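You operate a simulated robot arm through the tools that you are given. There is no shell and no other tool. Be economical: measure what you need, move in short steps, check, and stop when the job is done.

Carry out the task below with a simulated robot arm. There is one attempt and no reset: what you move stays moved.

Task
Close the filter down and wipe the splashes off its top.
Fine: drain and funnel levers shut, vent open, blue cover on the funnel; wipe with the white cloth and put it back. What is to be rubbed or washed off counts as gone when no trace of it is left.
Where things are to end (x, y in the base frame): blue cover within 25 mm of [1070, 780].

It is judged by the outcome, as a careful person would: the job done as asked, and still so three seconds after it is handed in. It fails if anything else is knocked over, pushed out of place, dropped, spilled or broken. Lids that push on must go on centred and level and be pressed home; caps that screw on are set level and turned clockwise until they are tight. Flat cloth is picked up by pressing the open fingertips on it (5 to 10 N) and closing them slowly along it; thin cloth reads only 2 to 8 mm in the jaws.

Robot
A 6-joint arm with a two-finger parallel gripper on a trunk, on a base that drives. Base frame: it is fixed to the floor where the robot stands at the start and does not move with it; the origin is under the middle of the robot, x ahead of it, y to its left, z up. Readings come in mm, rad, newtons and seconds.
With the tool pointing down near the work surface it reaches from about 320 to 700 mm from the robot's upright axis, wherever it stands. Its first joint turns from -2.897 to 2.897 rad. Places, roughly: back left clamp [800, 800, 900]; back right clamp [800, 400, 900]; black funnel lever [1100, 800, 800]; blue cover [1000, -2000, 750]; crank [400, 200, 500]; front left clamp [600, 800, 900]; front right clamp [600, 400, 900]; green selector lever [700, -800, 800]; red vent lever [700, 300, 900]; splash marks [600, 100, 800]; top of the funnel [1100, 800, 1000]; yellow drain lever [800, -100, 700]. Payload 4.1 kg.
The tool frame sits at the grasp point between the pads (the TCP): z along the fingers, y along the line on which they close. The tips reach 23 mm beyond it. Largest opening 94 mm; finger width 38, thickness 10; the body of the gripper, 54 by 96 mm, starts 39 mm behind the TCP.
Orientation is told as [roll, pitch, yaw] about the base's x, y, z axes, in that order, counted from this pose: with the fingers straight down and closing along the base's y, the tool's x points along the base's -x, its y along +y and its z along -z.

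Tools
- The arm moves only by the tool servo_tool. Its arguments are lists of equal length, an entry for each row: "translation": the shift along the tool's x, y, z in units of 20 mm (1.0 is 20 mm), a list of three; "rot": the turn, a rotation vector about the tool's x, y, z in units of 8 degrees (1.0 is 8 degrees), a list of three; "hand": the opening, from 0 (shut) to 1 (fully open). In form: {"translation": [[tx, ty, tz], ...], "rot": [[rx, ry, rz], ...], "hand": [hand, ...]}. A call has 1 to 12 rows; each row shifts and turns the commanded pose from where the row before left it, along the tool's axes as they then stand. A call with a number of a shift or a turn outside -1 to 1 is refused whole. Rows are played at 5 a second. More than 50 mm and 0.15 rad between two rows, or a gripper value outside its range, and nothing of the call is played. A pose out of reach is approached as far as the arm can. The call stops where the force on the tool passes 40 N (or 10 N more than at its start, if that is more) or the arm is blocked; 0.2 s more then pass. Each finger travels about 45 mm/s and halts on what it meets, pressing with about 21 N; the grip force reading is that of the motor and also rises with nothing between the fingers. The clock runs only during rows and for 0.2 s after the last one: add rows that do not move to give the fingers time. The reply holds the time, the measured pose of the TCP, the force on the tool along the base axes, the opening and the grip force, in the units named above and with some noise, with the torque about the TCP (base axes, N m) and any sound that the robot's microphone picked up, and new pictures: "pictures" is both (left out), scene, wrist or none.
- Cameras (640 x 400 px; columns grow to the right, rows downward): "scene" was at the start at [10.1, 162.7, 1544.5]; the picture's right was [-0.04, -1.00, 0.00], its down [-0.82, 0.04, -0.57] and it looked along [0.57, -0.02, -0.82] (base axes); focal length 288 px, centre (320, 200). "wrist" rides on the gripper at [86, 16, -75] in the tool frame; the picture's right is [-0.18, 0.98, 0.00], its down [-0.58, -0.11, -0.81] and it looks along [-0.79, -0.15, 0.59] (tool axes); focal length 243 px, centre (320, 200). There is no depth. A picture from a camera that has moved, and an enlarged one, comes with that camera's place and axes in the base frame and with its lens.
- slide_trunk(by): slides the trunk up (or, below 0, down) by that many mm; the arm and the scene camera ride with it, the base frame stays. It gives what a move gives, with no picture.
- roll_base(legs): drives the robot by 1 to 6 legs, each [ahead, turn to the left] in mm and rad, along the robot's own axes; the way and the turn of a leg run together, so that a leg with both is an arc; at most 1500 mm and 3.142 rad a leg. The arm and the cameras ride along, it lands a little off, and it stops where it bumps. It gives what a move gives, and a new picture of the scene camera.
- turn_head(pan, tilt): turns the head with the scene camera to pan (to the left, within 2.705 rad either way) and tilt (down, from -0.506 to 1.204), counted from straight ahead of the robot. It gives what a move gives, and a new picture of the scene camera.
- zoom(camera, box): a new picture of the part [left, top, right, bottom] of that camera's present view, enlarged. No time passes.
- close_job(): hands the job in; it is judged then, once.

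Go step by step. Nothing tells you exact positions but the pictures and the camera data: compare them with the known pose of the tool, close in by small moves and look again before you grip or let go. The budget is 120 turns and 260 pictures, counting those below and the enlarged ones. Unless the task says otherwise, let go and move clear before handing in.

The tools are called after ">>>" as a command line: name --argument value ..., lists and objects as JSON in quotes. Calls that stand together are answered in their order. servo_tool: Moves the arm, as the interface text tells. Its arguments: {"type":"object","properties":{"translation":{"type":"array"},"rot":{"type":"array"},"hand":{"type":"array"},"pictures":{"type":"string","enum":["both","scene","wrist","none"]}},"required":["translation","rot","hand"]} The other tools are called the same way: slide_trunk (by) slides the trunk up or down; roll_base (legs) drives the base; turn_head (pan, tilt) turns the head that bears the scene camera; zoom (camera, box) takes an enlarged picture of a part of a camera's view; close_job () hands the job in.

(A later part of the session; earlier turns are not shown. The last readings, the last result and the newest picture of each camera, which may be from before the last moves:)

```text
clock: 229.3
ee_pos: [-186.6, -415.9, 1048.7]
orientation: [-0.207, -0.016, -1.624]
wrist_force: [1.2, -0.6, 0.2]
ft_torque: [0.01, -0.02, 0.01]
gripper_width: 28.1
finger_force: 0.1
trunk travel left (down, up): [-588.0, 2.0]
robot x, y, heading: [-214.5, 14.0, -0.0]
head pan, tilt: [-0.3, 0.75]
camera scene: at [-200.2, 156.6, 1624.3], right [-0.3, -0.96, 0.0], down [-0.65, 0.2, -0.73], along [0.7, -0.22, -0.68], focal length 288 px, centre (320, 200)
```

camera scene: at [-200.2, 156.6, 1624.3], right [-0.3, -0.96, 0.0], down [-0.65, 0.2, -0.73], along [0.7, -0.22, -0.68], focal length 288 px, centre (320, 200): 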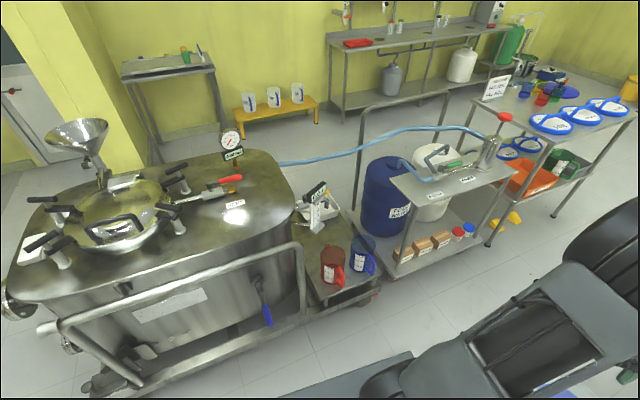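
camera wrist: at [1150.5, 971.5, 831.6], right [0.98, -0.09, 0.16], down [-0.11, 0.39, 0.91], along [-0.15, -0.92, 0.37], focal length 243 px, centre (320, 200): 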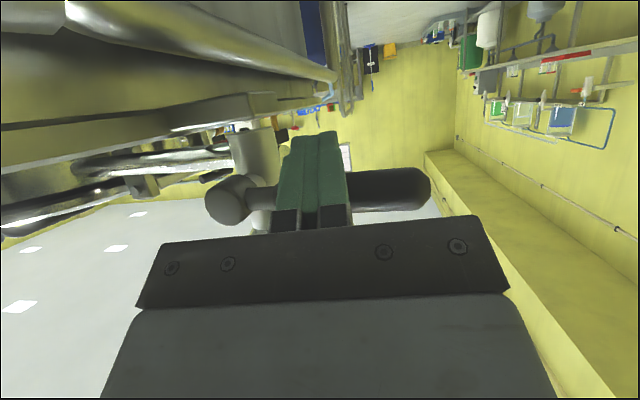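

I'm at (−215, 14). I zoom on the drain valve and the cover table.

>>> zoom --camera "scene" --box '[260, 160, 380, 260]'

>>> zoom --camera "scene" --box '[480, 60, 640, 190]'

```text
4.00 times, centred on (320, 210) of scene
camera zoom: at [-200.2, 156.6, 1624.3], right [-0.3, -0.96, 0.0], down [-0.65, 0.2, -0.73], along [0.7, -0.22, -0.68], focal length 1153 px, centre (320, 160)
```

zoom: 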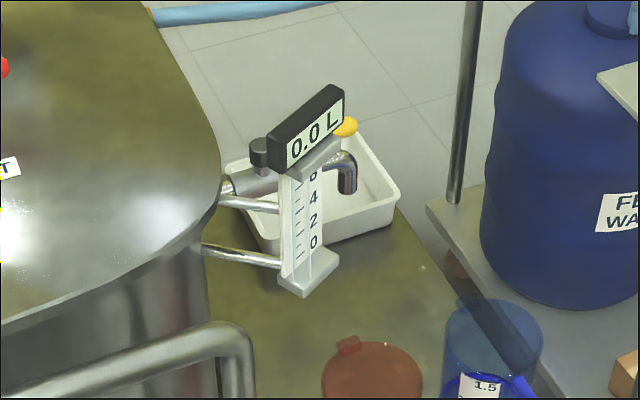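

```text
3.08 times, centred on (560, 125) of scene
camera zoom: at [-200.2, 156.6, 1624.3], right [-0.3, -0.96, 0.0], down [-0.65, 0.2, -0.73], along [0.7, -0.22, -0.68], focal length 887 px, centre (-418, 431)
```

zoom: 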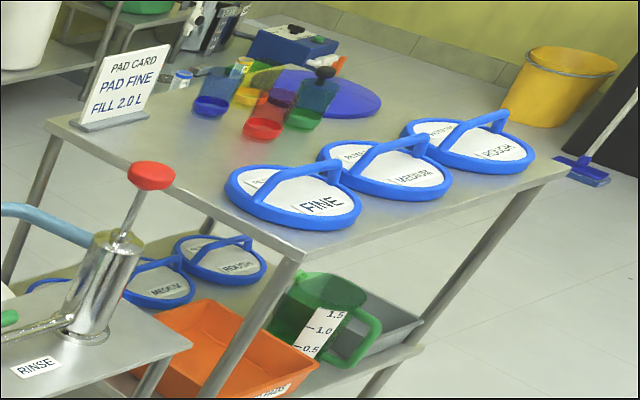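

The drain lever runs from about [775, −75] to its tip [783, −185], z ≈ 717, behind the level gauge (at [576, −75], top about 890). The other two valves both close clockwise, so this one should swing its tip toward −x. I drive to about (60, −250) for a tilted reach over the jug shelf.

>>> roll_base --legs '[[0, -1.571], [264, 0], [0, 1.571], [265, 0]]'

>>> servo_tool --translation '[[0, 1, 0.5], [0, 1, 0.5], [0, 1, 0.5], [0, 1, 0.5], [0, 1, 0], [0, 1, 0], [0, 1, 0], [0, 1, 0], [0, 1, 0], [0, 1, 0], [0, 1, 0]]' --rot '[[0, 0, -0.333], [0, 0, -0.333], [0, 0, -0.333], [0, 0, -0.333], [0, 0, -0.333], [0, 0, -0.333], [0, 0, -0.333], [0, 0, -0.333], [0, 0, -0.333], [0, 0, -0.333], [0, 0, -0.333]]' --hand '[0, 0, 0, 0, 0, 0, 0, 0, 0, 0, 0]' --pictures "none"

```text
clock: 240.3
ee_pos: [75.6, -681.4, 1048.4]
orientation: [-0.207, -0.017, -1.626]
wrist_force: [-0.3, -0.2, -1.7]
ft_torque: [-0.02, 0.01, -0.01]
gripper_width: 28.4
finger_force: 0.1
trunk travel left (down, up): [-588.0, 2.0]
robot x, y, heading: [46.8, -249.9, -0.001]
head pan, tilt: [-0.3, 0.75]
camera scene: at [63.8, -108.5, 1624.3], right [-0.3, -0.95, 0.0], down [-0.65, 0.2, -0.73], along [0.7, -0.22, -0.68], focal length 288 px, centre (320, 200)
```

scene: 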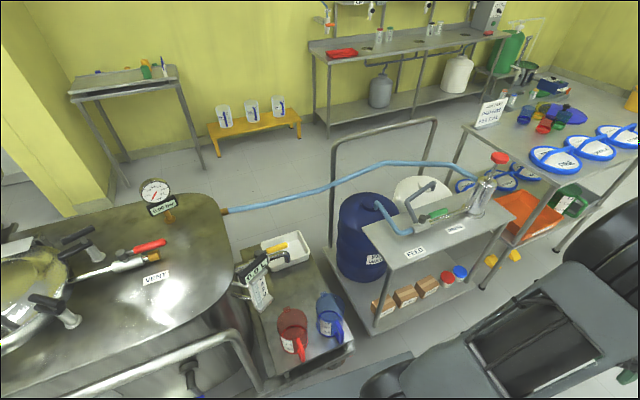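

```text
clock: 242.7
ee_pos: [278.7, -644.4, 964.5]
orientation: [-0.194, 0.083, -1.125]
wrist_force: [-0.4, -0.6, 0.2]
ft_torque: [-0.01, -0.01, -0.02]
gripper_width: 0.0
finger_force: 21.1
trunk travel left (down, up): [-588.0, 2.0]
robot x, y, heading: [46.3, -248.2, -0.001]
head pan, tilt: [-0.3, 0.75]
```

Good direct view of the drain now; I zoom and continue swinging the arm forward while levelling the tool.

>>> zoom --camera "scene" --box '[220, 215, 330, 315]'

>>> servo_tool --translation '[[0, 1, 0], [0, 1, 0], [0, 1, 0], [0, 1, 0], [0, 1, 0], [0, 1, 0], [0, 1, 0], [0, 1, 0], [0, 1, 0], [0, 1, 0], [0, 1, 0]]' --rot '[[-0.15, 0, -0.333], [-0.15, 0, -0.333], [-0.15, 0, -0.333], [-0.15, 0, -0.333], [-0.15, 0, -0.333], [-0.15, 0, -0.333], [-0.15, 0, -0.333], [-0.15, 0, -0.333], [-0.15, 0, -0.333], [0, 0, -0.333], [0, 0, -0.333]]' --hand '[0, 0, 0, 0, 0, 0, 0, 0, 0, 0, 0]' --pictures "none"

```text
4.00 times, centred on (275, 265) of scene
camera zoom: at [63.3, -108.4, 1624.4], right [-0.3, -0.95, 0.0], down [-0.65, 0.2, -0.73], along [0.7, -0.22, -0.68], focal length 1153 px, centre (500, -60)
```

zoom: 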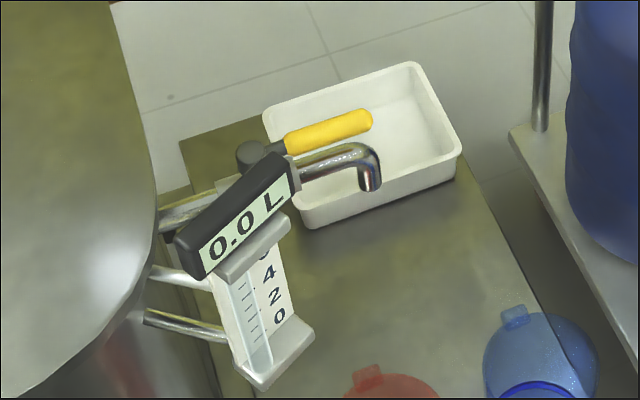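

```text
clock: 245.1
ee_pos: [324.1, -485.4, 856.8]
orientation: [-0.063, 0.107, -0.64]
wrist_force: [0.8, 0.0, -0.3]
ft_torque: [0.03, 0.0, 0.01]
gripper_width: 0.0
finger_force: 21.0
out of reach, approached as far as the arm can: row 1, 2, 3, 4, 5, 6, 7, 8, 9, 10, 11
trunk travel left (down, up): [-588.0, 2.0]
robot x, y, heading: [43.9, -248.8, 0.002]
head pan, tilt: [-0.3, 0.75]
```

Tip estimate now about [791, −195, 705]. I move the tool out and up into easy reach and then level it.

>>> servo_tool --translation '[[-0.28, 0.97, -0.6], [-0.28, 0.97, -0.6], [-0.28, 0.97, -0.6], [-0.28, 0.97, -0.6], [-0.28, 0.97, -0.6], [-0.28, 0.97, -0.6], [-0.28, 0.97, -0.4], [-0.28, 0.97, -0.4], [-0.28, 0.97, -0.4], [-0.28, 0.97, 0], [-0.28, 0.97, 0], [0, 0, 0]]' --rot '[[0, 0, -0.4], [0, 0, 0], [0, 0, 0], [0, 0, 0], [0, 0, 0], [0, 0, 0], [0, 0, 0], [0, 0, 0], [0, 0, 0], [0, 0, 0], [0, 0, 0], [0, 0, 0]]' --hand '[0, 0, 0, 0, 0, 0, 0, 0, 0, 0, 0, 0]' --pictures "none"

```text
clock: 247.7
ee_pos: [316.6, -452.6, 866.2]
orientation: [-0.051, 0.11, -0.583]
wrist_force: [0.4, 0.1, 0.0]
ft_torque: [0.0, 0.0, 0.01]
gripper_width: 0.0
finger_force: 21.9
out of reach, approached as far as the arm can: row 1, 2, 3, 4, 5, 6, 7, 8, 9, 10, 11
trunk travel left (down, up): [-588.0, 2.0]
robot x, y, heading: [44.9, -252.1, -0.001]
head pan, tilt: [-0.3, 0.75]
```

The arm seems stuck near a limit; I look at its configuration.

>>> turn_head --pan -0.5 --tilt 0.95

>>> servo_tool --translation '[[0, 0, 0]]' --rot '[[0, 0, 0]]' --hand '[0]' --pictures "wrist"

```text
clock: 248.5
ee_pos: [317.2, -451.6, 866.5]
orientation: [-0.051, 0.11, -0.582]
wrist_force: [0.4, -0.4, -0.2]
ft_torque: [-0.03, -0.01, -0.03]
gripper_width: 0.0
finger_force: 21.1
trunk travel left (down, up): [-588.0, 2.0]
robot x, y, heading: [46.9, -249.8, -0.001]
head pan, tilt: [-0.499, 0.949]
camera scene: at [47.9, -118.7, 1608.9], right [-0.48, -0.88, 0.0], down [-0.71, 0.39, -0.58], along [0.51, -0.28, -0.81], focal length 288 px, centre (320, 200)
```

scene: 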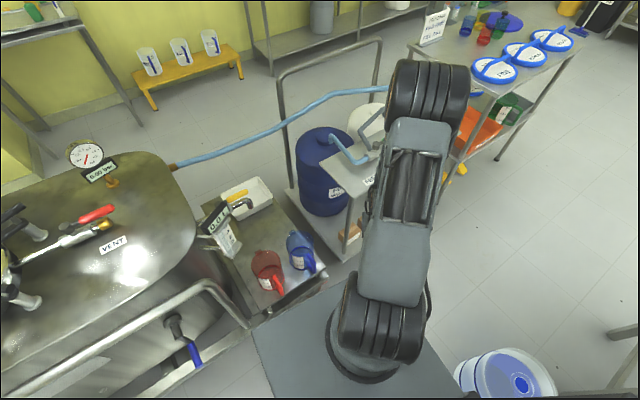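

```text
clock: 248.9
ee_pos: [316.5, -452.4, 865.7]
orientation: [-0.052, 0.11, -0.582]
wrist_force: [0.4, -0.7, 0.1]
ft_torque: [-0.02, 0.0, 0.02]
gripper_width: 0.3
finger_force: 21.3
trunk travel left (down, up): [-588.0, 2.0]
robot x, y, heading: [43.7, -253.4, -0.002]
head pan, tilt: [-0.499, 0.949]
camera wrist: at [261.7, -392.6, 948.3], right [0.69, 0.72, -0.07], down [0.52, -0.42, 0.74], along [0.51, -0.55, -0.67], focal length 243 px, centre (320, 200)
```

wrist: 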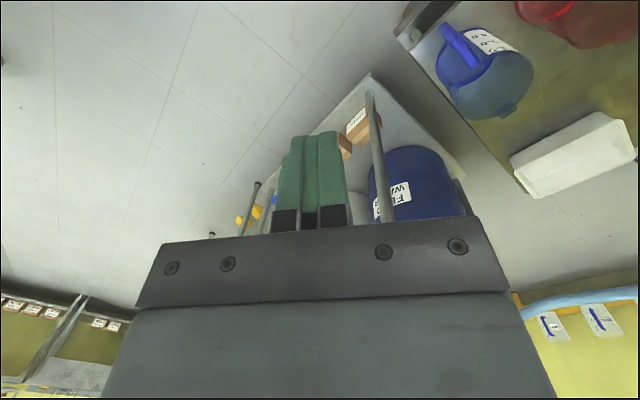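

The elbow is folded to its limit (too close in). I extend outward and to the left.

>>> servo_tool --translation '[[-0.9, 0.3, 0], [-0.9, 0.3, 0], [-0.9, 0.3, 0], [-0.9, 0.3, 0], [-0.7, 0.7, 0], [-0.7, 0.7, 0], [-0.7, 0.7, 0], [-0.7, 0.7, 0]]' --rot '[[0, 0, 0], [0, 0, 0], [0, 0, 0], [0, 0, 0], [0, 0, 0], [0, 0, 0], [0, 0, 0], [0, 0, 0]]' --hand '[0, 0, 0, 0, 0, 0, 0, 0]' --pictures "none"

```text
clock: 250.7
ee_pos: [361.1, -493.4, 810.6]
orientation: [-0.063, 0.108, -0.585]
wrist_force: [0.3, 0.6, 0.4]
ft_torque: [-0.03, -0.04, -0.01]
gripper_width: 0.0
finger_force: 20.8
out of reach, approached as far as the arm can: row 1, 2, 3, 4, 5, 6, 7, 8
trunk travel left (down, up): [-588.0, 2.0]
robot x, y, heading: [44.9, -249.1, -0.003]
head pan, tilt: [-0.499, 0.949]
```

>>> servo_tool --translation '[[0, 0, -1], [0, 0, -1], [0, 0, -1], [0, 0, -1], [0, 0, -1]]' --rot '[[0, 0, 0], [0, 0, 0], [0, 0, 0], [0, 0, 0], [0, 0, 0]]' --hand '[0, 0, 0, 0, 0]' --pictures "none"

```text
clock: 251.9
ee_pos: [334.5, -471.8, 874.7]
orientation: [-0.074, 0.106, -0.589]
wrist_force: [-1.2, -0.4, -0.4]
ft_torque: [0.01, -0.04, 0.0]
gripper_width: 0.1
finger_force: 20.8
out of reach, approached as far as the arm can: row 1, 2, 3, 4, 5
trunk travel left (down, up): [-588.0, 2.0]
robot x, y, heading: [42.7, -247.8, -0.006]
head pan, tilt: [-0.499, 0.949]
```

>>> servo_tool --translation '[[-1, 0, 0], [-1, 0, 0], [-1, 0, 0], [-1, 0, 0], [-1, 0, 0]]' --rot '[[0, 0, 0], [0, 0, 0], [0, 0, 0], [0, 0, 0], [0, 0, 0]]' --hand '[0, 0, 0, 0, 0]' --pictures "none"

>>> turn_head --pan -0.9 --tilt 0.8

```text
clock: 253.1
ee_pos: [368.6, -503.2, 825.5]
orientation: [-0.08, 0.106, -0.587]
wrist_force: [-0.4, 0.1, 0.0]
ft_torque: [0.04, 0.03, 0.02]
gripper_width: 0.0
finger_force: 21.0
out of reach, approached as far as the arm can: row 1, 2, 3, 4, 5
trunk travel left (down, up): [-588.0, 2.0]
robot x, y, heading: [46.1, -251.7, -0.002]
head pan, tilt: [-0.499, 0.949]
```

```text
clock: 253.9
ee_pos: [368.2, -503.3, 825.4]
orientation: [-0.078, 0.106, -0.586]
wrist_force: [-0.4, -0.8, -0.7]
ft_torque: [0.01, 0.01, 0.03]
gripper_width: 0.0
finger_force: 21.3
trunk travel left (down, up): [-588.0, 2.0]
robot x, y, heading: [43.5, -249.6, -0.002]
head pan, tilt: [-0.901, 0.799]
camera scene: at [34.1, -147.1, 1620.3], right [-0.78, -0.62, 0.0], down [-0.45, 0.56, -0.7], along [0.43, -0.55, -0.72], focal length 288 px, centre (320, 200)
```

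scene: 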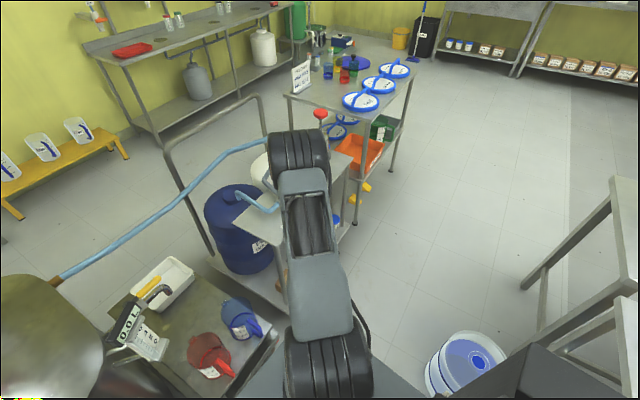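

I see: commands accumulate when out of reach, so the commanded pose has drifted; a trunk move re-syncs it. I lower the trunk 60 mm (needed anyway) and move forward.

>>> slide_trunk --by -60

>>> servo_tool --translation '[[-0.83, 0.55, 0], [-0.83, 0.55, 0], [-0.83, 0.55, 0], [-0.83, 0.55, 0], [-0.83, 0.55, 0], [-0.83, 0.55, 0]]' --rot '[[0, 0, 0], [0, 0, 0], [0, 0, 0], [0, 0, 0], [0, 0, 0], [0, 0, 0]]' --hand '[0, 0, 0, 0, 0, 0]' --pictures "none"

```text
clock: 254.9
ee_pos: [367.8, -502.8, 765.3]
orientation: [-0.078, 0.104, -0.588]
wrist_force: [0.4, 0.9, 0.2]
ft_torque: [0.0, -0.03, 0.03]
gripper_width: 0.0
finger_force: 21.1
trunk travel left (down, up): [-528.0, 62.0]
robot x, y, heading: [40.8, -249.3, -0.004]
head pan, tilt: [-0.901, 0.799]
```

```text
clock: 256.3
ee_pos: [409.3, -537.4, 732.9]
orientation: [-0.103, 0.099, -0.584]
wrist_force: [0.6, -0.3, -0.2]
ft_torque: [-0.01, -0.01, 0.01]
gripper_width: 0.0
finger_force: 21.1
out of reach, approached as far as the arm can: row 1, 2, 3, 4, 5, 6
trunk travel left (down, up): [-528.0, 62.0]
robot x, y, heading: [46.3, -246.7, -0.0]
head pan, tilt: [-0.901, 0.799]
```

Still locked near some joint limit. I test which turning direction frees it.

>>> slide_trunk --by 1

>>> servo_tool --translation '[[0, 0, 0], [0, 0, 0], [0, 0, 0], [0, 0, 0]]' --rot '[[0, 0, 1], [0, 0, 1], [0, 0, 1], [0, 0, 0]]' --hand '[0, 0, 0, 0]' --pictures "none"

>>> servo_tool --translation '[[-1, 0, 0], [-1, 0, 0], [-1, 0, 0], [0, 0, 0]]' --rot '[[0, 0, 0], [0, 0, 0], [0, 0, 0], [0, 0, 0]]' --hand '[0, 0, 0, 0]' --pictures "none"

```text
clock: 256.8
ee_pos: [410.1, -538.8, 734.8]
orientation: [-0.103, 0.098, -0.586]
wrist_force: [-0.1, 0.0, -0.1]
ft_torque: [0.0, -0.03, 0.0]
gripper_width: 0.0
finger_force: 20.5
trunk travel left (down, up): [-529.0, 61.0]
robot x, y, heading: [43.8, -248.2, -0.007]
head pan, tilt: [-0.901, 0.799]
```

```text
clock: 257.8
ee_pos: [410.2, -538.0, 733.2]
orientation: [-0.133, 0.047, -1.004]
wrist_force: [0.5, -0.2, 0.0]
ft_torque: [0.0, -0.04, 0.0]
gripper_width: 0.0
finger_force: 20.7
trunk travel left (down, up): [-529.0, 61.0]
robot x, y, heading: [46.3, -248.2, -0.002]
head pan, tilt: [-0.901, 0.799]
```

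```text
clock: 258.8
ee_pos: [427.1, -582.3, 726.6]
orientation: [-0.154, 0.034, -1.0]
wrist_force: [0.7, -0.3, 0.6]
ft_torque: [0.0, 0.01, -0.02]
gripper_width: 0.0
finger_force: 21.0
out of reach, approached as far as the arm can: row 2, 3
trunk travel left (down, up): [-529.0, 61.0]
robot x, y, heading: [48.2, -249.8, 0.001]
head pan, tilt: [-0.901, 0.799]
```

>>> slide_trunk --by -1

>>> servo_tool --translation '[[0, 0, -0.5], [0, 0, -0.5], [0, 0, -0.5], [0, 0, -0.5], [0, 0, 0]]' --rot '[[0, -1, 0], [0, -1, 0], [0, -1, 0], [0, -1, 0], [0, 0, 0]]' --hand '[0, 0, 0, 0, 0]' --pictures "none"

>>> servo_tool --translation '[[0, 0, 0], [0, 0, 0], [0, 0, 0], [0, 0, 0]]' --rot '[[0, 0, -1], [0, 0, -1], [0, 0, -1], [0, 0, 0]]' --hand '[0, 0, 0, 0]' --pictures "scene"

```text
clock: 259.4
ee_pos: [426.8, -582.2, 726.8]
orientation: [-0.153, 0.037, -1.0]
wrist_force: [0.0, -0.3, 0.9]
ft_torque: [-0.02, 0.01, -0.01]
gripper_width: 0.1
finger_force: 20.6
trunk travel left (down, up): [-528.0, 62.0]
robot x, y, heading: [45.5, -247.8, -0.004]
head pan, tilt: [-0.901, 0.799]
```

```text
clock: 260.6
ee_pos: [426.3, -575.6, 761.2]
orientation: [-0.186, -0.464, -0.916]
wrist_force: [-0.3, -0.1, -0.4]
ft_torque: [-0.04, 0.04, 0.01]
gripper_width: 0.0
finger_force: 20.3
out of reach, approached as far as the arm can: row 3
trunk travel left (down, up): [-528.0, 62.0]
robot x, y, heading: [45.4, -247.7, -0.004]
head pan, tilt: [-0.901, 0.799]
```

```text
clock: 261.6
ee_pos: [427.4, -576.3, 759.7]
orientation: [-0.363, -0.347, -0.477]
wrist_force: [-0.8, -0.7, 0.2]
ft_torque: [0.0, 0.01, 0.0]
gripper_width: 0.1
finger_force: 21.1
trunk travel left (down, up): [-528.0, 62.0]
robot x, y, heading: [48.2, -253.1, -0.002]
head pan, tilt: [-0.901, 0.799]
camera scene: at [34.1, -147.1, 1560.4], right [-0.78, -0.62, 0.0], down [-0.44, 0.56, -0.7], along [0.43, -0.55, -0.72], focal length 288 px, centre (320, 200)
```

scene: 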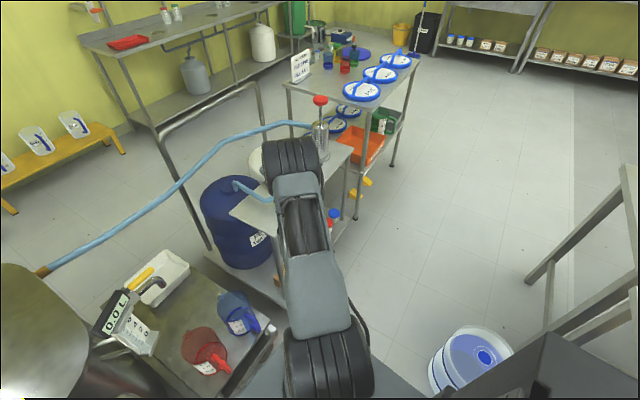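

The tilt freed it. Now I swing the tool back left toward +y.

>>> servo_tool --translation '[[-0.3, 0.9, -0.4], [-0.3, 0.9, -0.4], [-0.3, 0.9, -0.4], [-0.3, 0.9, -0.4], [-0.3, 0.9, -0.4], [-0.3, 0.9, -0.4]]' --rot '[[-0.3, 0, -0.3], [-0.3, 0, -0.3], [-0.3, 0, -0.3], [-0.3, 0, -0.3], [-0.3, 0, -0.3], [-0.3, 0, -0.3]]' --hand '[0, 0, 0, 0, 0, 0]' --pictures "none"

```text
clock: 262.9
ee_pos: [498.5, -477.1, 786.0]
orientation: [-0.185, -0.28, -0.225]
wrist_force: [0.1, -0.2, 0.4]
ft_torque: [0.0, -0.01, -0.04]
gripper_width: 0.0
finger_force: 20.5
trunk travel left (down, up): [-528.0, 62.0]
robot x, y, heading: [45.0, -248.3, -0.004]
head pan, tilt: [-0.901, 0.799]
```

It moves freely again. I bring it to a pose in front of the drain, with a 40° forward tilt.

>>> servo_tool --translation '[[-0.35, 0.9, -0.55], [-0.35, 0.9, -0.55], [-0.35, 0.9, -0.55], [-0.35, 0.9, -0.55], [-0.35, 0.9, -0.55], [-0.35, 0.9, -0.55], [-0.35, 0.9, -0.55], [-0.35, 0.9, -0.55], [-0.35, 0.9, -0.55], [-0.35, 0.9, -0.55], [0, 0, 0]]' --rot '[[-0.13, -0.3, -0.16], [-0.13, -0.3, -0.16], [-0.13, -0.3, -0.16], [-0.13, -0.3, -0.16], [-0.13, -0.3, -0.16], [-0.13, -0.3, -0.16], [-0.13, -0.3, -0.16], [-0.13, -0.3, -0.16], [-0.13, -0.3, -0.16], [-0.13, -0.3, -0.16], [0, 0, 0]]' --hand '[0, 0, 0, 0, 0, 0, 0, 0, 0, 0, 0]' --pictures "none"

>>> turn_head --pan -0.3 --tilt 0.9

>>> zoom --camera "wrist" --box '[0, 0, 640, 400]'

```text
clock: 265.4
ee_pos: [541.1, -287.6, 888.3]
orientation: [-0.152, -0.659, 0.099]
wrist_force: [0.0, 0.1, -0.1]
ft_torque: [0.01, 0.02, 0.01]
gripper_width: 0.1
finger_force: 20.8
trunk travel left (down, up): [-528.0, 62.0]
robot x, y, heading: [41.0, -248.0, 0.001]
head pan, tilt: [-0.901, 0.799]
```

```text
clock: 266.4
ee_pos: [542.2, -287.0, 887.5]
orientation: [-0.15, -0.66, 0.1]
wrist_force: [-0.7, 0.2, -0.3]
ft_torque: [0.0, 0.0, -0.01]
gripper_width: 0.1
finger_force: 20.9
trunk travel left (down, up): [-528.0, 62.0]
robot x, y, heading: [48.1, -250.1, -0.0]
head pan, tilt: [-0.3, 0.901]
camera scene: at [56.1, -106.2, 1552.4], right [-0.3, -0.95, 0.0], down [-0.75, 0.23, -0.62], along [0.59, -0.18, -0.78], focal length 288 px, centre (320, 200)
```

scene: 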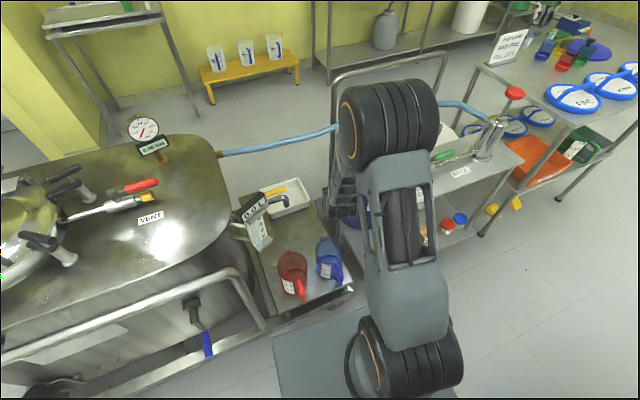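

```text
1.00 times, centred on (320, 200) of wrist
camera zoom: at [426.6, -271.2, 891.1], right [0.14, 0.99, 0.0], down [-0.04, 0.01, 1.0], along [0.99, -0.14, 0.04], focal length 243 px, centre (320, 200)
```

zoom: 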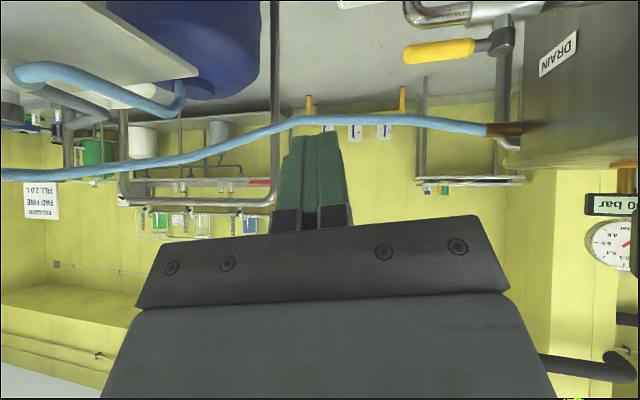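

The wrist view shows the lever clearly (tip about [803, −201, 693], pivot near y −85). I lower the trunk for reach, straighten the tool and move above/behind the lever.

>>> slide_trunk --by -80

>>> servo_tool --translation '[[-0.84, 0.44, 0.4], [-0.84, 0.44, 0.4], [-0.84, 0.44, 0.4], [-0.84, 0.44, 0.4], [-0.84, 0.44, 0.4], [-0.84, 0.44, 0.4], [-0.84, 0.44, 0.4], [-0.84, 0.44, 0.4], [0, 0, 0]]' --rot '[[-0.3, -0.16, 0], [-0.3, -0.16, 0], [-0.3, -0.16, 0], [-0.17, -0.16, 0], [0, 0, 0], [0, 0, 0], [0, 0, 0], [0, 0, 0], [0, 0, 0]]' --hand '[0, 0, 0, 0, 0, 0, 0, 0, 0]' --pictures "both"

```text
clock: 267.5
ee_pos: [541.3, -287.2, 807.5]
orientation: [-0.151, -0.658, 0.099]
wrist_force: [0.3, -0.7, 0.8]
ft_torque: [0.0, 0.0, -0.01]
gripper_width: 0.0
finger_force: 21.1
trunk travel left (down, up): [-448.0, 142.0]
robot x, y, heading: [47.5, -249.1, 0.001]
head pan, tilt: [-0.3, 0.901]
```

```text
clock: 269.5
ee_pos: [680.1, -205.6, 845.1]
orientation: [-0.007, -0.746, 0.109]
wrist_force: [0.1, 0.1, 0.1]
ft_torque: [-0.02, -0.01, 0.0]
gripper_width: 0.2
finger_force: 21.1
trunk travel left (down, up): [-448.0, 142.0]
robot x, y, heading: [43.5, -247.9, -0.001]
head pan, tilt: [-0.3, 0.901]
camera scene: at [56.2, -106.1, 1472.4], right [-0.3, -0.95, 0.0], down [-0.75, 0.23, -0.62], along [0.59, -0.18, -0.78], focal length 288 px, centre (320, 200)
camera wrist: at [563.2, -200.7, 841.1], right [0.03, 0.99, 0.12], down [-0.11, -0.12, 0.99], along [0.99, -0.05, 0.1], focal length 243 px, centre (320, 200)
```

scene: 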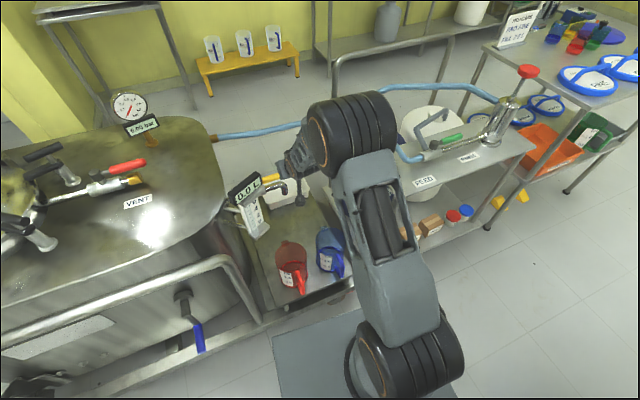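
wrist: 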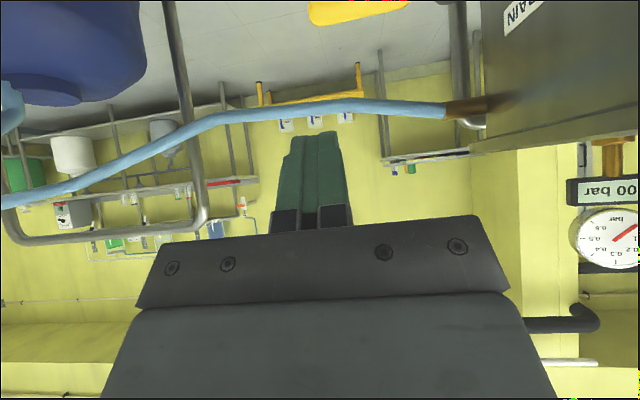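

Lever tip fixed at about [799, −201, 698]. I approach along the tool axis to put the fingertips just behind (+x) the lever.

>>> servo_tool --translation '[[-0.23, 0.22, 0.83], [-0.23, 0.22, 0.83], [-0.23, 0.22, 0.83], [-0.23, 0.22, 0.83], [-0.23, 0.22, 0.83], [0, 0, 1], [0, 0, 1], [0, 0, 0]]' --rot '[[0, 0, 0], [0, 0, 0], [0, 0, 0], [0, 0, 0], [0, 0, 0], [0, 0, 0], [0, 0, 0], [0, 0, 0]]' --hand '[0, 0, 0, 0, 0, 0, 0, 0]' --pictures "both"

>>> zoom --camera "scene" --box '[200, 130, 340, 260]'

```text
clock: 271.3
ee_pos: [767.9, -173.9, 779.0]
orientation: [-0.007, -0.749, 0.108]
wrist_force: [0.3, 0.2, 0.7]
ft_torque: [0.03, -0.02, -0.03]
gripper_width: 0.0
finger_force: 20.9
out of reach, approached as far as the arm can: row 7
trunk travel left (down, up): [-448.0, 142.0]
robot x, y, heading: [43.1, -247.2, 0.004]
head pan, tilt: [-0.3, 0.901]
camera scene: at [56.2, -106.1, 1472.4], right [-0.3, -0.95, 0.0], down [-0.75, 0.23, -0.62], along [0.59, -0.18, -0.78], focal length 288 px, centre (320, 200)
camera wrist: at [652.6, -170.0, 774.7], right [0.03, 0.99, 0.12], down [-0.11, -0.11, 0.99], along [0.99, -0.05, 0.11], focal length 243 px, centre (320, 200)
```

scene: 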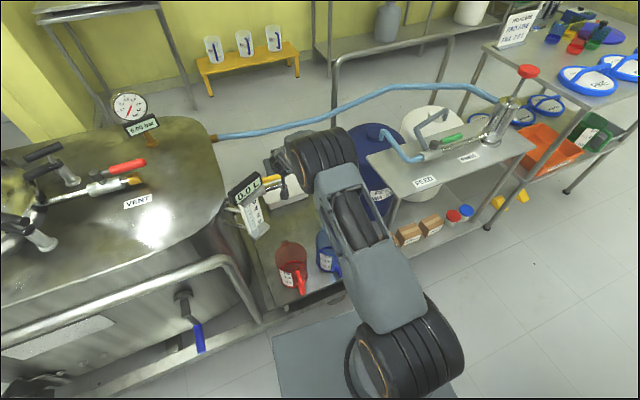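
wrist: 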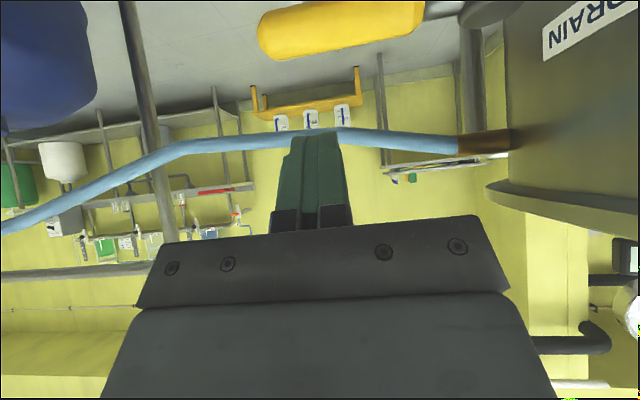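

```text
3.08 times, centred on (270, 195) of scene
camera zoom: at [56.2, -106.1, 1472.4], right [-0.3, -0.95, 0.0], down [-0.75, 0.23, -0.62], along [0.59, -0.18, -0.78], focal length 887 px, centre (474, 215)
```

zoom: 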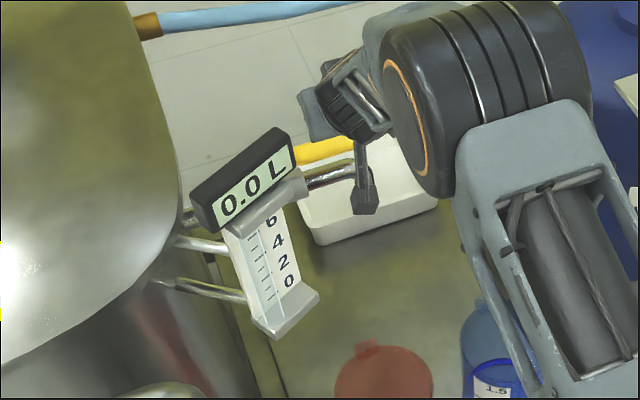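

Reach is just short. I check the gap between the base and the jug shelf to see if I can roll a bit closer.

>>> turn_head --pan -0.3 --tilt 1.2

>>> zoom --camera "scene" --box '[180, 180, 400, 340]'

```text
clock: 272.1
ee_pos: [768.4, -174.9, 778.5]
orientation: [-0.008, -0.75, 0.109]
wrist_force: [0.1, 0.4, -0.5]
ft_torque: [-0.01, 0.01, -0.01]
gripper_width: 0.2
finger_force: 21.1
trunk travel left (down, up): [-448.0, 142.0]
robot x, y, heading: [49.2, -251.2, -0.003]
head pan, tilt: [-0.3, 1.201]
camera scene: at [37.5, -100.3, 1452.7], right [-0.3, -0.95, 0.0], down [-0.89, 0.28, -0.36], along [0.35, -0.11, -0.93], focal length 288 px, centre (320, 200)
```

scene: 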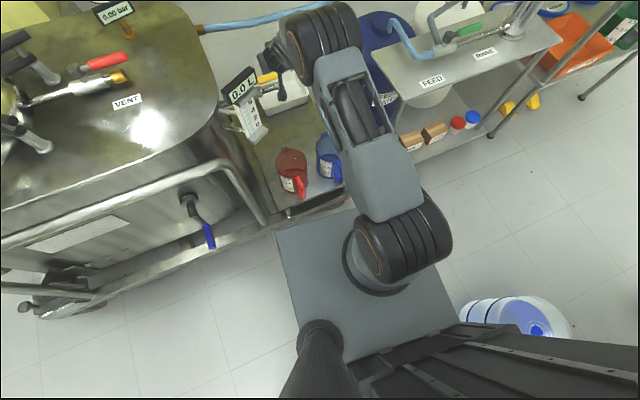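

```text
2.50 times, centred on (290, 260) of scene
camera zoom: at [37.5, -100.3, 1452.7], right [-0.3, -0.95, 0.0], down [-0.89, 0.28, -0.36], along [0.35, -0.11, -0.93], focal length 721 px, centre (395, 50)
```

zoom: 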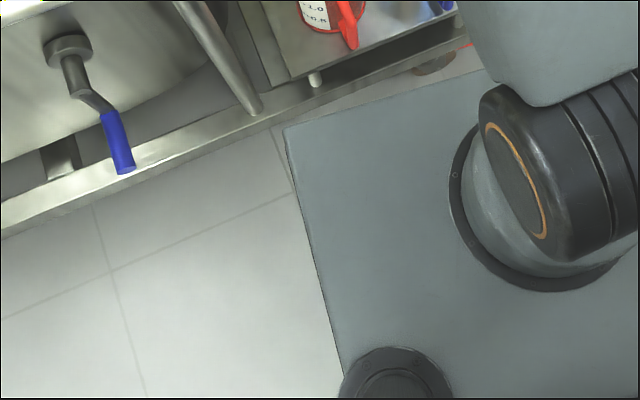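

The gap is small, so I won't roll closer. I re-sync with a slight trunk change and extend with more tilt instead.

>>> slide_trunk --by -50

>>> servo_tool --translation '[[-1, 0, -0.5], [-1, 0, -0.5], [-1, 0, 0], [-0.5, 0, 0], [0, 0, 0]]' --rot '[[0, 0, 0], [0, 0, 0], [0, 0, 0], [0, 0, 0], [0, 0, 0]]' --hand '[0, 0, 0, 0, 0]' --pictures "none"

```text
clock: 273.0
ee_pos: [768.9, -175.5, 729.8]
orientation: [-0.009, -0.749, 0.108]
wrist_force: [-0.1, -0.6, -0.1]
ft_torque: [-0.03, -0.02, 0.0]
gripper_width: 0.0
finger_force: 20.9
trunk travel left (down, up): [-398.0, 192.0]
robot x, y, heading: [46.3, -245.4, -0.002]
head pan, tilt: [-0.3, 1.201]
```

```text
clock: 274.2
ee_pos: [785.8, -173.9, 752.5]
orientation: [-0.008, -0.797, 0.11]
wrist_force: [-0.2, -0.2, -0.3]
ft_torque: [-0.01, 0.05, 0.01]
gripper_width: 0.0
finger_force: 20.3
out of reach, approached as far as the arm can: row 1, 2, 3, 4
trunk travel left (down, up): [-398.0, 192.0]
robot x, y, heading: [45.8, -252.4, -0.006]
head pan, tilt: [-0.3, 1.201]
```

I'm at the limit of reach. I'll instead straddle the lever with the fingers rolled 90°, which needs less reach: back off, lower the trunk 60, roll the tool and open.

>>> servo_tool --translation '[[0, 0, -1], [0, 0, -1], [0, 0, -1], [0, 0, -1], [0, 0, 0]]' --rot '[[0, 0, 0], [0, 0, 0], [0, 0, 0], [0, 0, 0], [0, 0, 0]]' --hand '[0, 0, 0, 0, 0]' --pictures "none"

>>> slide_trunk --by -60

>>> servo_tool --translation '[[0, 0, 0], [0, 0, 0], [0, 0, 0], [0, 0, 0], [0, 0, 0], [0, 0, 0], [0, 0, 0], [0, 0, 0], [0, 0, 0], [0, 0, 0], [0, 0, 0], [0, 0, 0]]' --rot '[[0, 0, -1], [0, 0, -1], [0, 0, -1], [0, 0, -1], [0, 0, -1], [0, 0, -1], [0, 0, -1], [0, 0, -1], [0, 0, -1], [0, 0, -1], [0, 0, -1], [0, 0, -0.25]]' --hand '[0.3, 0.6, 0.6, 0.6, 0.6, 0.6, 0.6, 0.6, 0.6, 0.6, 0.6, 0.6]' --pictures "both"

```text
clock: 275.4
ee_pos: [754.4, -175.3, 800.9]
orientation: [0.03, -0.794, 0.11]
wrist_force: [0.2, 0.0, 0.5]
ft_torque: [-0.03, -0.04, 0.02]
gripper_width: 0.0
finger_force: 20.7
out of reach, approached as far as the arm can: row 1, 2
trunk travel left (down, up): [-398.0, 192.0]
robot x, y, heading: [45.8, -252.7, -0.001]
head pan, tilt: [-0.3, 1.201]
```

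```text
clock: 276.4
ee_pos: [755.7, -173.4, 739.8]
orientation: [0.032, -0.794, 0.11]
wrist_force: [-0.5, 0.3, 0.5]
ft_torque: [-0.01, -0.02, 0.02]
gripper_width: 0.0
finger_force: 21.2
trunk travel left (down, up): [-338.0, 252.0]
robot x, y, heading: [46.7, -249.4, -0.002]
head pan, tilt: [-0.3, 1.201]
```

```text
clock: 279.0
ee_pos: [756.2, -173.3, 739.5]
orientation: [-0.788, -0.02, 1.703]
wrist_force: [-0.4, -0.1, -0.3]
ft_torque: [0.0, 0.02, -0.01]
gripper_width: 56.3
finger_force: 0.1
trunk travel left (down, up): [-338.0, 252.0]
robot x, y, heading: [43.7, -248.2, -0.006]
head pan, tilt: [-0.3, 1.201]
camera scene: at [37.5, -100.3, 1342.6], right [-0.3, -0.95, 0.0], down [-0.89, 0.28, -0.36], along [0.35, -0.11, -0.93], focal length 288 px, centre (320, 200)
camera wrist: at [703.4, -268.0, 780.0], right [-0.71, 0.1, -0.69], down [-0.57, 0.5, 0.66], along [0.41, 0.86, -0.3], focal length 243 px, centre (320, 200)
```

scene: 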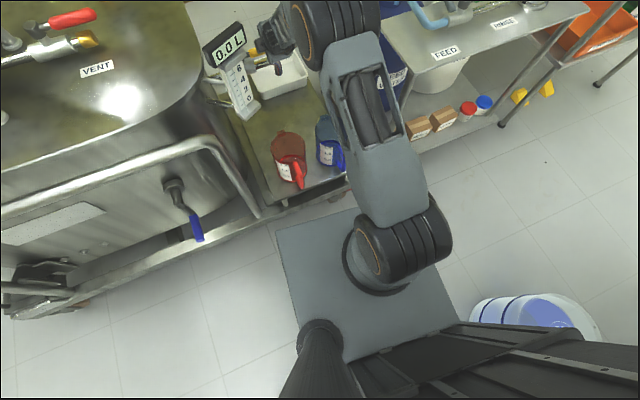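
wrist: 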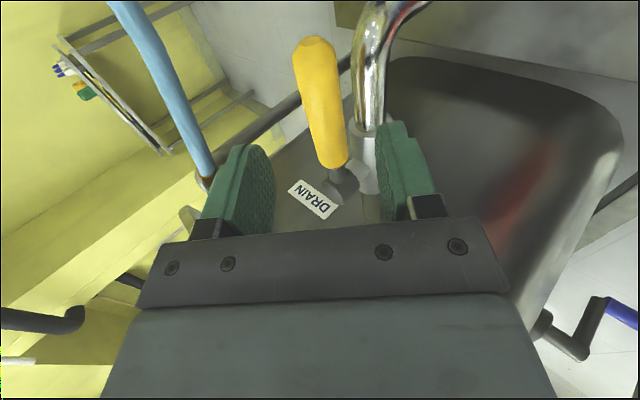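

Rolled fine; the lever shows between the fingers. I open fully, shift so the upper/back finger passes behind the lever (front finger well in front of the spout), and advance.

>>> servo_tool --translation '[[0, 0, 0], [0, 0.64, 0], [0, 0.64, 0], [0, 0, 0.7], [0, 0, 0.7], [0, 0, 0]]' --rot '[[0, 0, 0], [0, 0, 0], [0, 0, 0], [0, 0, 0], [0, 0, 0], [0, 0, 0]]' --hand '[1, 1, 1, 1, 1, 1]' --pictures "wrist"

```text
clock: 280.4
ee_pos: [775.4, -169.8, 713.5]
orientation: [-0.792, -0.023, 1.703]
wrist_force: [-1.1, -0.5, -0.1]
ft_torque: [-0.02, -0.04, 0.01]
gripper_width: 93.6
finger_force: 0.1
out of reach, approached as far as the arm can: row 2, 3, 4
trunk travel left (down, up): [-338.0, 252.0]
robot x, y, heading: [44.6, -250.7, -0.0]
head pan, tilt: [-0.3, 1.201]
camera wrist: at [721.8, -264.4, 751.1], right [-0.71, 0.11, -0.7], down [-0.57, 0.5, 0.66], along [0.42, 0.86, -0.29], focal length 243 px, centre (320, 200)
```

wrist: 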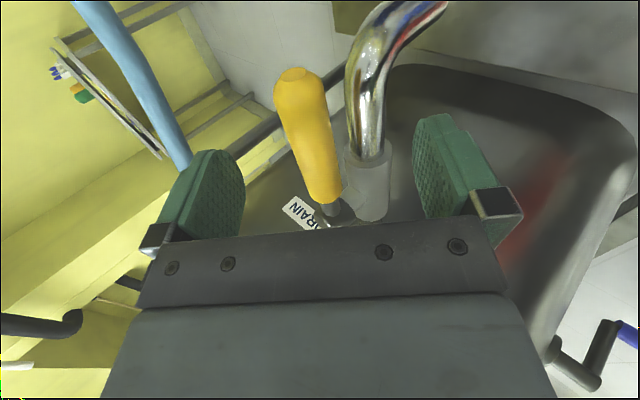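

The lever is between the open fingers. Lowering the trunk 22 mm brings the tips past it.

>>> slide_trunk --by -22

>>> servo_tool --translation '[[0, 0, 0.2], [0, 0, 0]]' --rot '[[0, 0, 0], [0, 0, 0]]' --hand '[1, 1]' --pictures "both"

>>> zoom --camera "scene" --box '[190, 0, 350, 120]'

```text
clock: 281.1
ee_pos: [775.2, -169.7, 690.8]
orientation: [-0.793, -0.022, 1.704]
wrist_force: [-0.9, 0.5, 0.1]
ft_torque: [0.0, -0.01, 0.0]
gripper_width: 93.9
finger_force: 0.0
trunk travel left (down, up): [-316.0, 274.0]
robot x, y, heading: [42.3, -247.5, 0.003]
head pan, tilt: [-0.3, 1.201]
```

```text
clock: 281.7
ee_pos: [776.8, -167.9, 687.6]
orientation: [-0.795, -0.024, 1.704]
wrist_force: [-0.1, 0.5, -0.6]
ft_torque: [0.01, 0.0, -0.05]
gripper_width: 94.0
finger_force: 0.0
trunk travel left (down, up): [-316.0, 274.0]
robot x, y, heading: [44.9, -247.4, 0.001]
head pan, tilt: [-0.3, 1.201]
camera scene: at [37.5, -100.3, 1320.6], right [-0.3, -0.95, 0.0], down [-0.89, 0.28, -0.36], along [0.35, -0.11, -0.93], focal length 288 px, centre (320, 200)
camera wrist: at [724.7, -263.9, 726.5], right [-0.71, 0.11, -0.7], down [-0.57, 0.5, 0.66], along [0.42, 0.86, -0.29], focal length 243 px, centre (320, 200)
```

scene: 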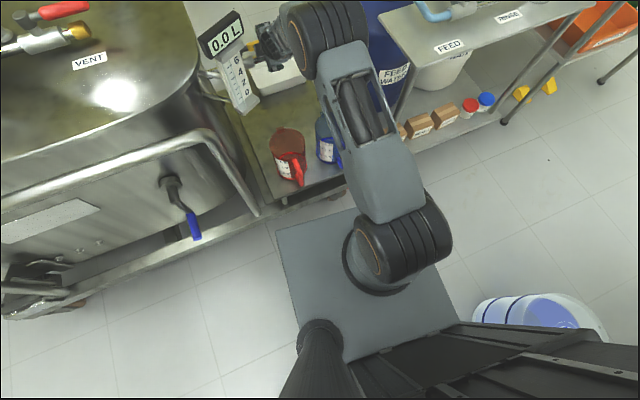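
wrist: 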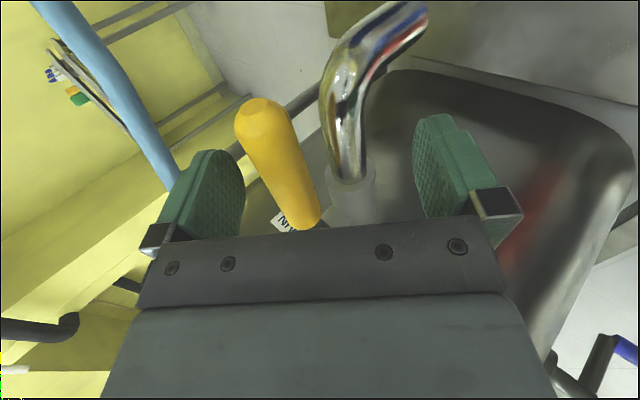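

```text
3.33 times, centred on (270, 60) of scene
camera zoom: at [37.5, -100.3, 1320.6], right [-0.3, -0.95, 0.0], down [-0.89, 0.28, -0.36], along [0.35, -0.11, -0.93], focal length 961 px, centre (487, 667)
```

zoom: 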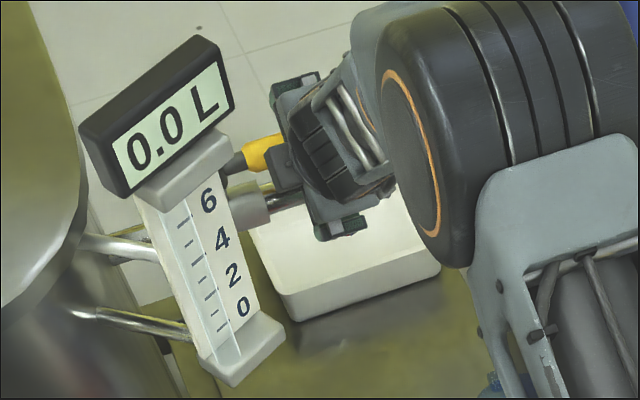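

The lever lies between the fingers. Now I pull toward −x with the back finger.

>>> servo_tool --translation '[[-0.1, 0.53, -0.525], [-0.1, 0.53, -0.525], [-0.1, 0.53, -0.525], [-0.43, 0.46, -0.42], [-0.43, 0.46, -0.42], [-0.43, 0.46, -0.42], [0, 0, 0]]' --rot '[[0, 0, 0], [0, 0, 0], [0, 0, 0], [0, 0, 0], [0, 0, 0], [0, 0, 0], [0, 0, 0]]' --hand '[1, 1, 1, 1, 1, 1, 1]' --pictures "wrist"

```text
clock: 283.3
ee_pos: [742.4, -148.4, 708.8]
orientation: [-0.782, -0.008, 1.688]
wrist_force: [0.3, -0.3, 0.5]
ft_torque: [0.04, 0.0, 0.0]
gripper_width: 94.0
finger_force: 0.0
out of reach, approached as far as the arm can: row 1, 2, 3, 4, 5, 6
trunk travel left (down, up): [-316.0, 274.0]
robot x, y, heading: [45.3, -250.5, -0.003]
head pan, tilt: [-0.3, 1.201]
camera wrist: at [688.9, -242.8, 749.3], right [-0.72, 0.11, -0.69], down [-0.56, 0.51, 0.65], along [0.42, 0.85, -0.31], focal length 243 px, centre (320, 200)
```

wrist: 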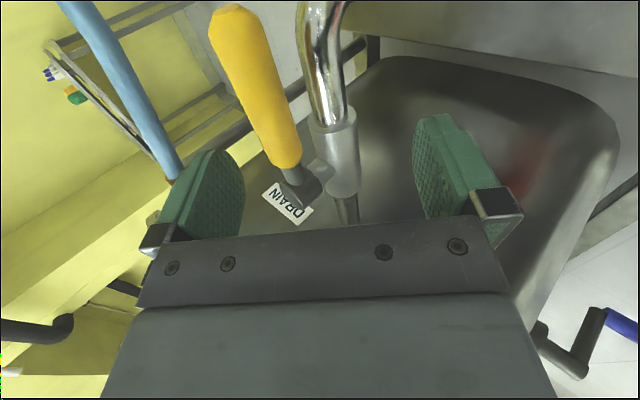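

The arm fights a joint limit on that pull. I'll re-enter around the lever and then pull by rolling the base backward instead.

>>> slide_trunk --by 1

>>> servo_tool --translation '[[0.4, -0.44, 0.4], [0.4, -0.44, 0.4], [0.4, -0.44, 0.4], [0, 0, 0]]' --rot '[[0, 0, 0], [0, 0, 0], [0, 0, 0], [0, 0, 0]]' --hand '[1, 1, 1, 1]' --pictures "wrist"

```text
clock: 283.8
ee_pos: [743.3, -150.3, 710.2]
orientation: [-0.779, -0.01, 1.689]
wrist_force: [0.0, -0.9, -0.2]
ft_torque: [0.01, 0.0, -0.02]
gripper_width: 94.1
finger_force: 0.1
trunk travel left (down, up): [-317.0, 273.0]
robot x, y, heading: [46.6, -251.2, -0.001]
head pan, tilt: [-0.3, 1.201]
```

```text
clock: 284.8
ee_pos: [765.2, -161.6, 708.3]
orientation: [-0.791, -0.018, 1.698]
wrist_force: [-0.5, 0.3, 0.6]
ft_torque: [0.0, -0.01, -0.01]
gripper_width: 93.8
finger_force: 0.0
out of reach, approached as far as the arm can: row 1, 2, 3
trunk travel left (down, up): [-317.0, 273.0]
robot x, y, heading: [44.5, -245.7, -0.002]
head pan, tilt: [-0.3, 1.201]
camera wrist: at [712.4, -256.2, 747.9], right [-0.71, 0.11, -0.7], down [-0.57, 0.5, 0.65], along [0.42, 0.86, -0.3], focal length 243 px, centre (320, 200)
```

wrist: 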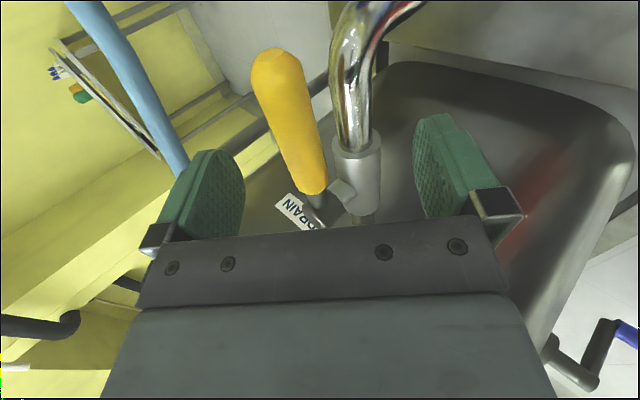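

>>> slide_trunk --by -20

>>> roll_base --legs '[[-45, 0]]'

>>> servo_tool --translation '[[0, 0, 0]]' --rot '[[0, 0, 0]]' --hand '[1]' --pictures "wrist"

```text
clock: 285.5
ee_pos: [765.3, -160.9, 689.5]
orientation: [-0.793, -0.018, 1.698]
wrist_force: [-0.2, 0.6, 0.2]
ft_torque: [-0.01, 0.02, 0.03]
gripper_width: 94.2
finger_force: 0.0
trunk travel left (down, up): [-297.0, 293.0]
robot x, y, heading: [45.4, -249.9, -0.001]
head pan, tilt: [-0.3, 1.201]
```

```text
clock: 286.4
ee_pos: [721.9, -161.9, 688.0]
orientation: [-0.793, -0.019, 1.7]
wrist_force: [0.0, -0.1, 0.3]
ft_torque: [0.0, 0.01, -0.02]
gripper_width: 94.3
finger_force: 0.0
trunk travel left (down, up): [-297.0, 293.0]
robot x, y, heading: [-0.6, -247.8, -0.006]
head pan, tilt: [-0.3, 1.201]
camera scene: at [-7.4, -100.3, 1301.6], right [-0.3, -0.95, 0.0], down [-0.89, 0.28, -0.36], along [0.35, -0.11, -0.93], focal length 288 px, centre (320, 200)
```

scene: 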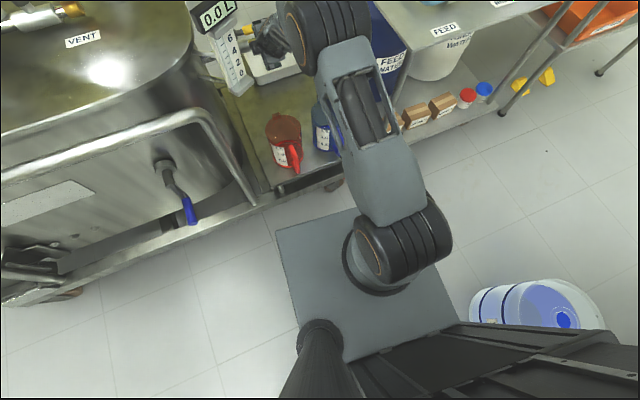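

```text
clock: 286.8
ee_pos: [720.5, -161.2, 688.5]
orientation: [-0.791, -0.016, 1.699]
wrist_force: [0.5, 0.7, -0.6]
ft_torque: [-0.03, -0.01, -0.02]
gripper_width: 93.9
finger_force: 0.1
trunk travel left (down, up): [-297.0, 293.0]
robot x, y, heading: [-0.4, -251.3, -0.002]
head pan, tilt: [-0.3, 1.201]
camera wrist: at [667.3, -256.0, 728.0], right [-0.71, 0.11, -0.7], down [-0.57, 0.5, 0.65], along [0.42, 0.86, -0.3], focal length 243 px, centre (320, 200)
```

wrist: 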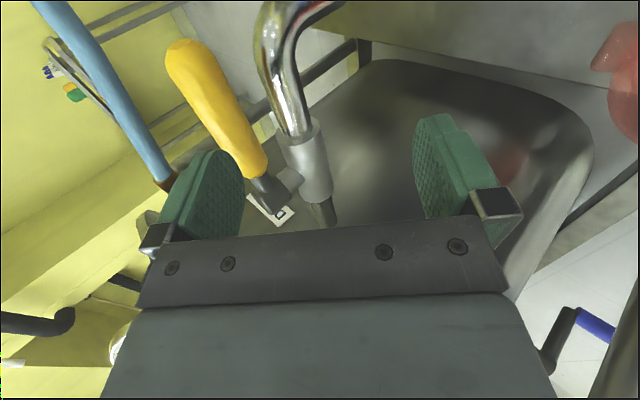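

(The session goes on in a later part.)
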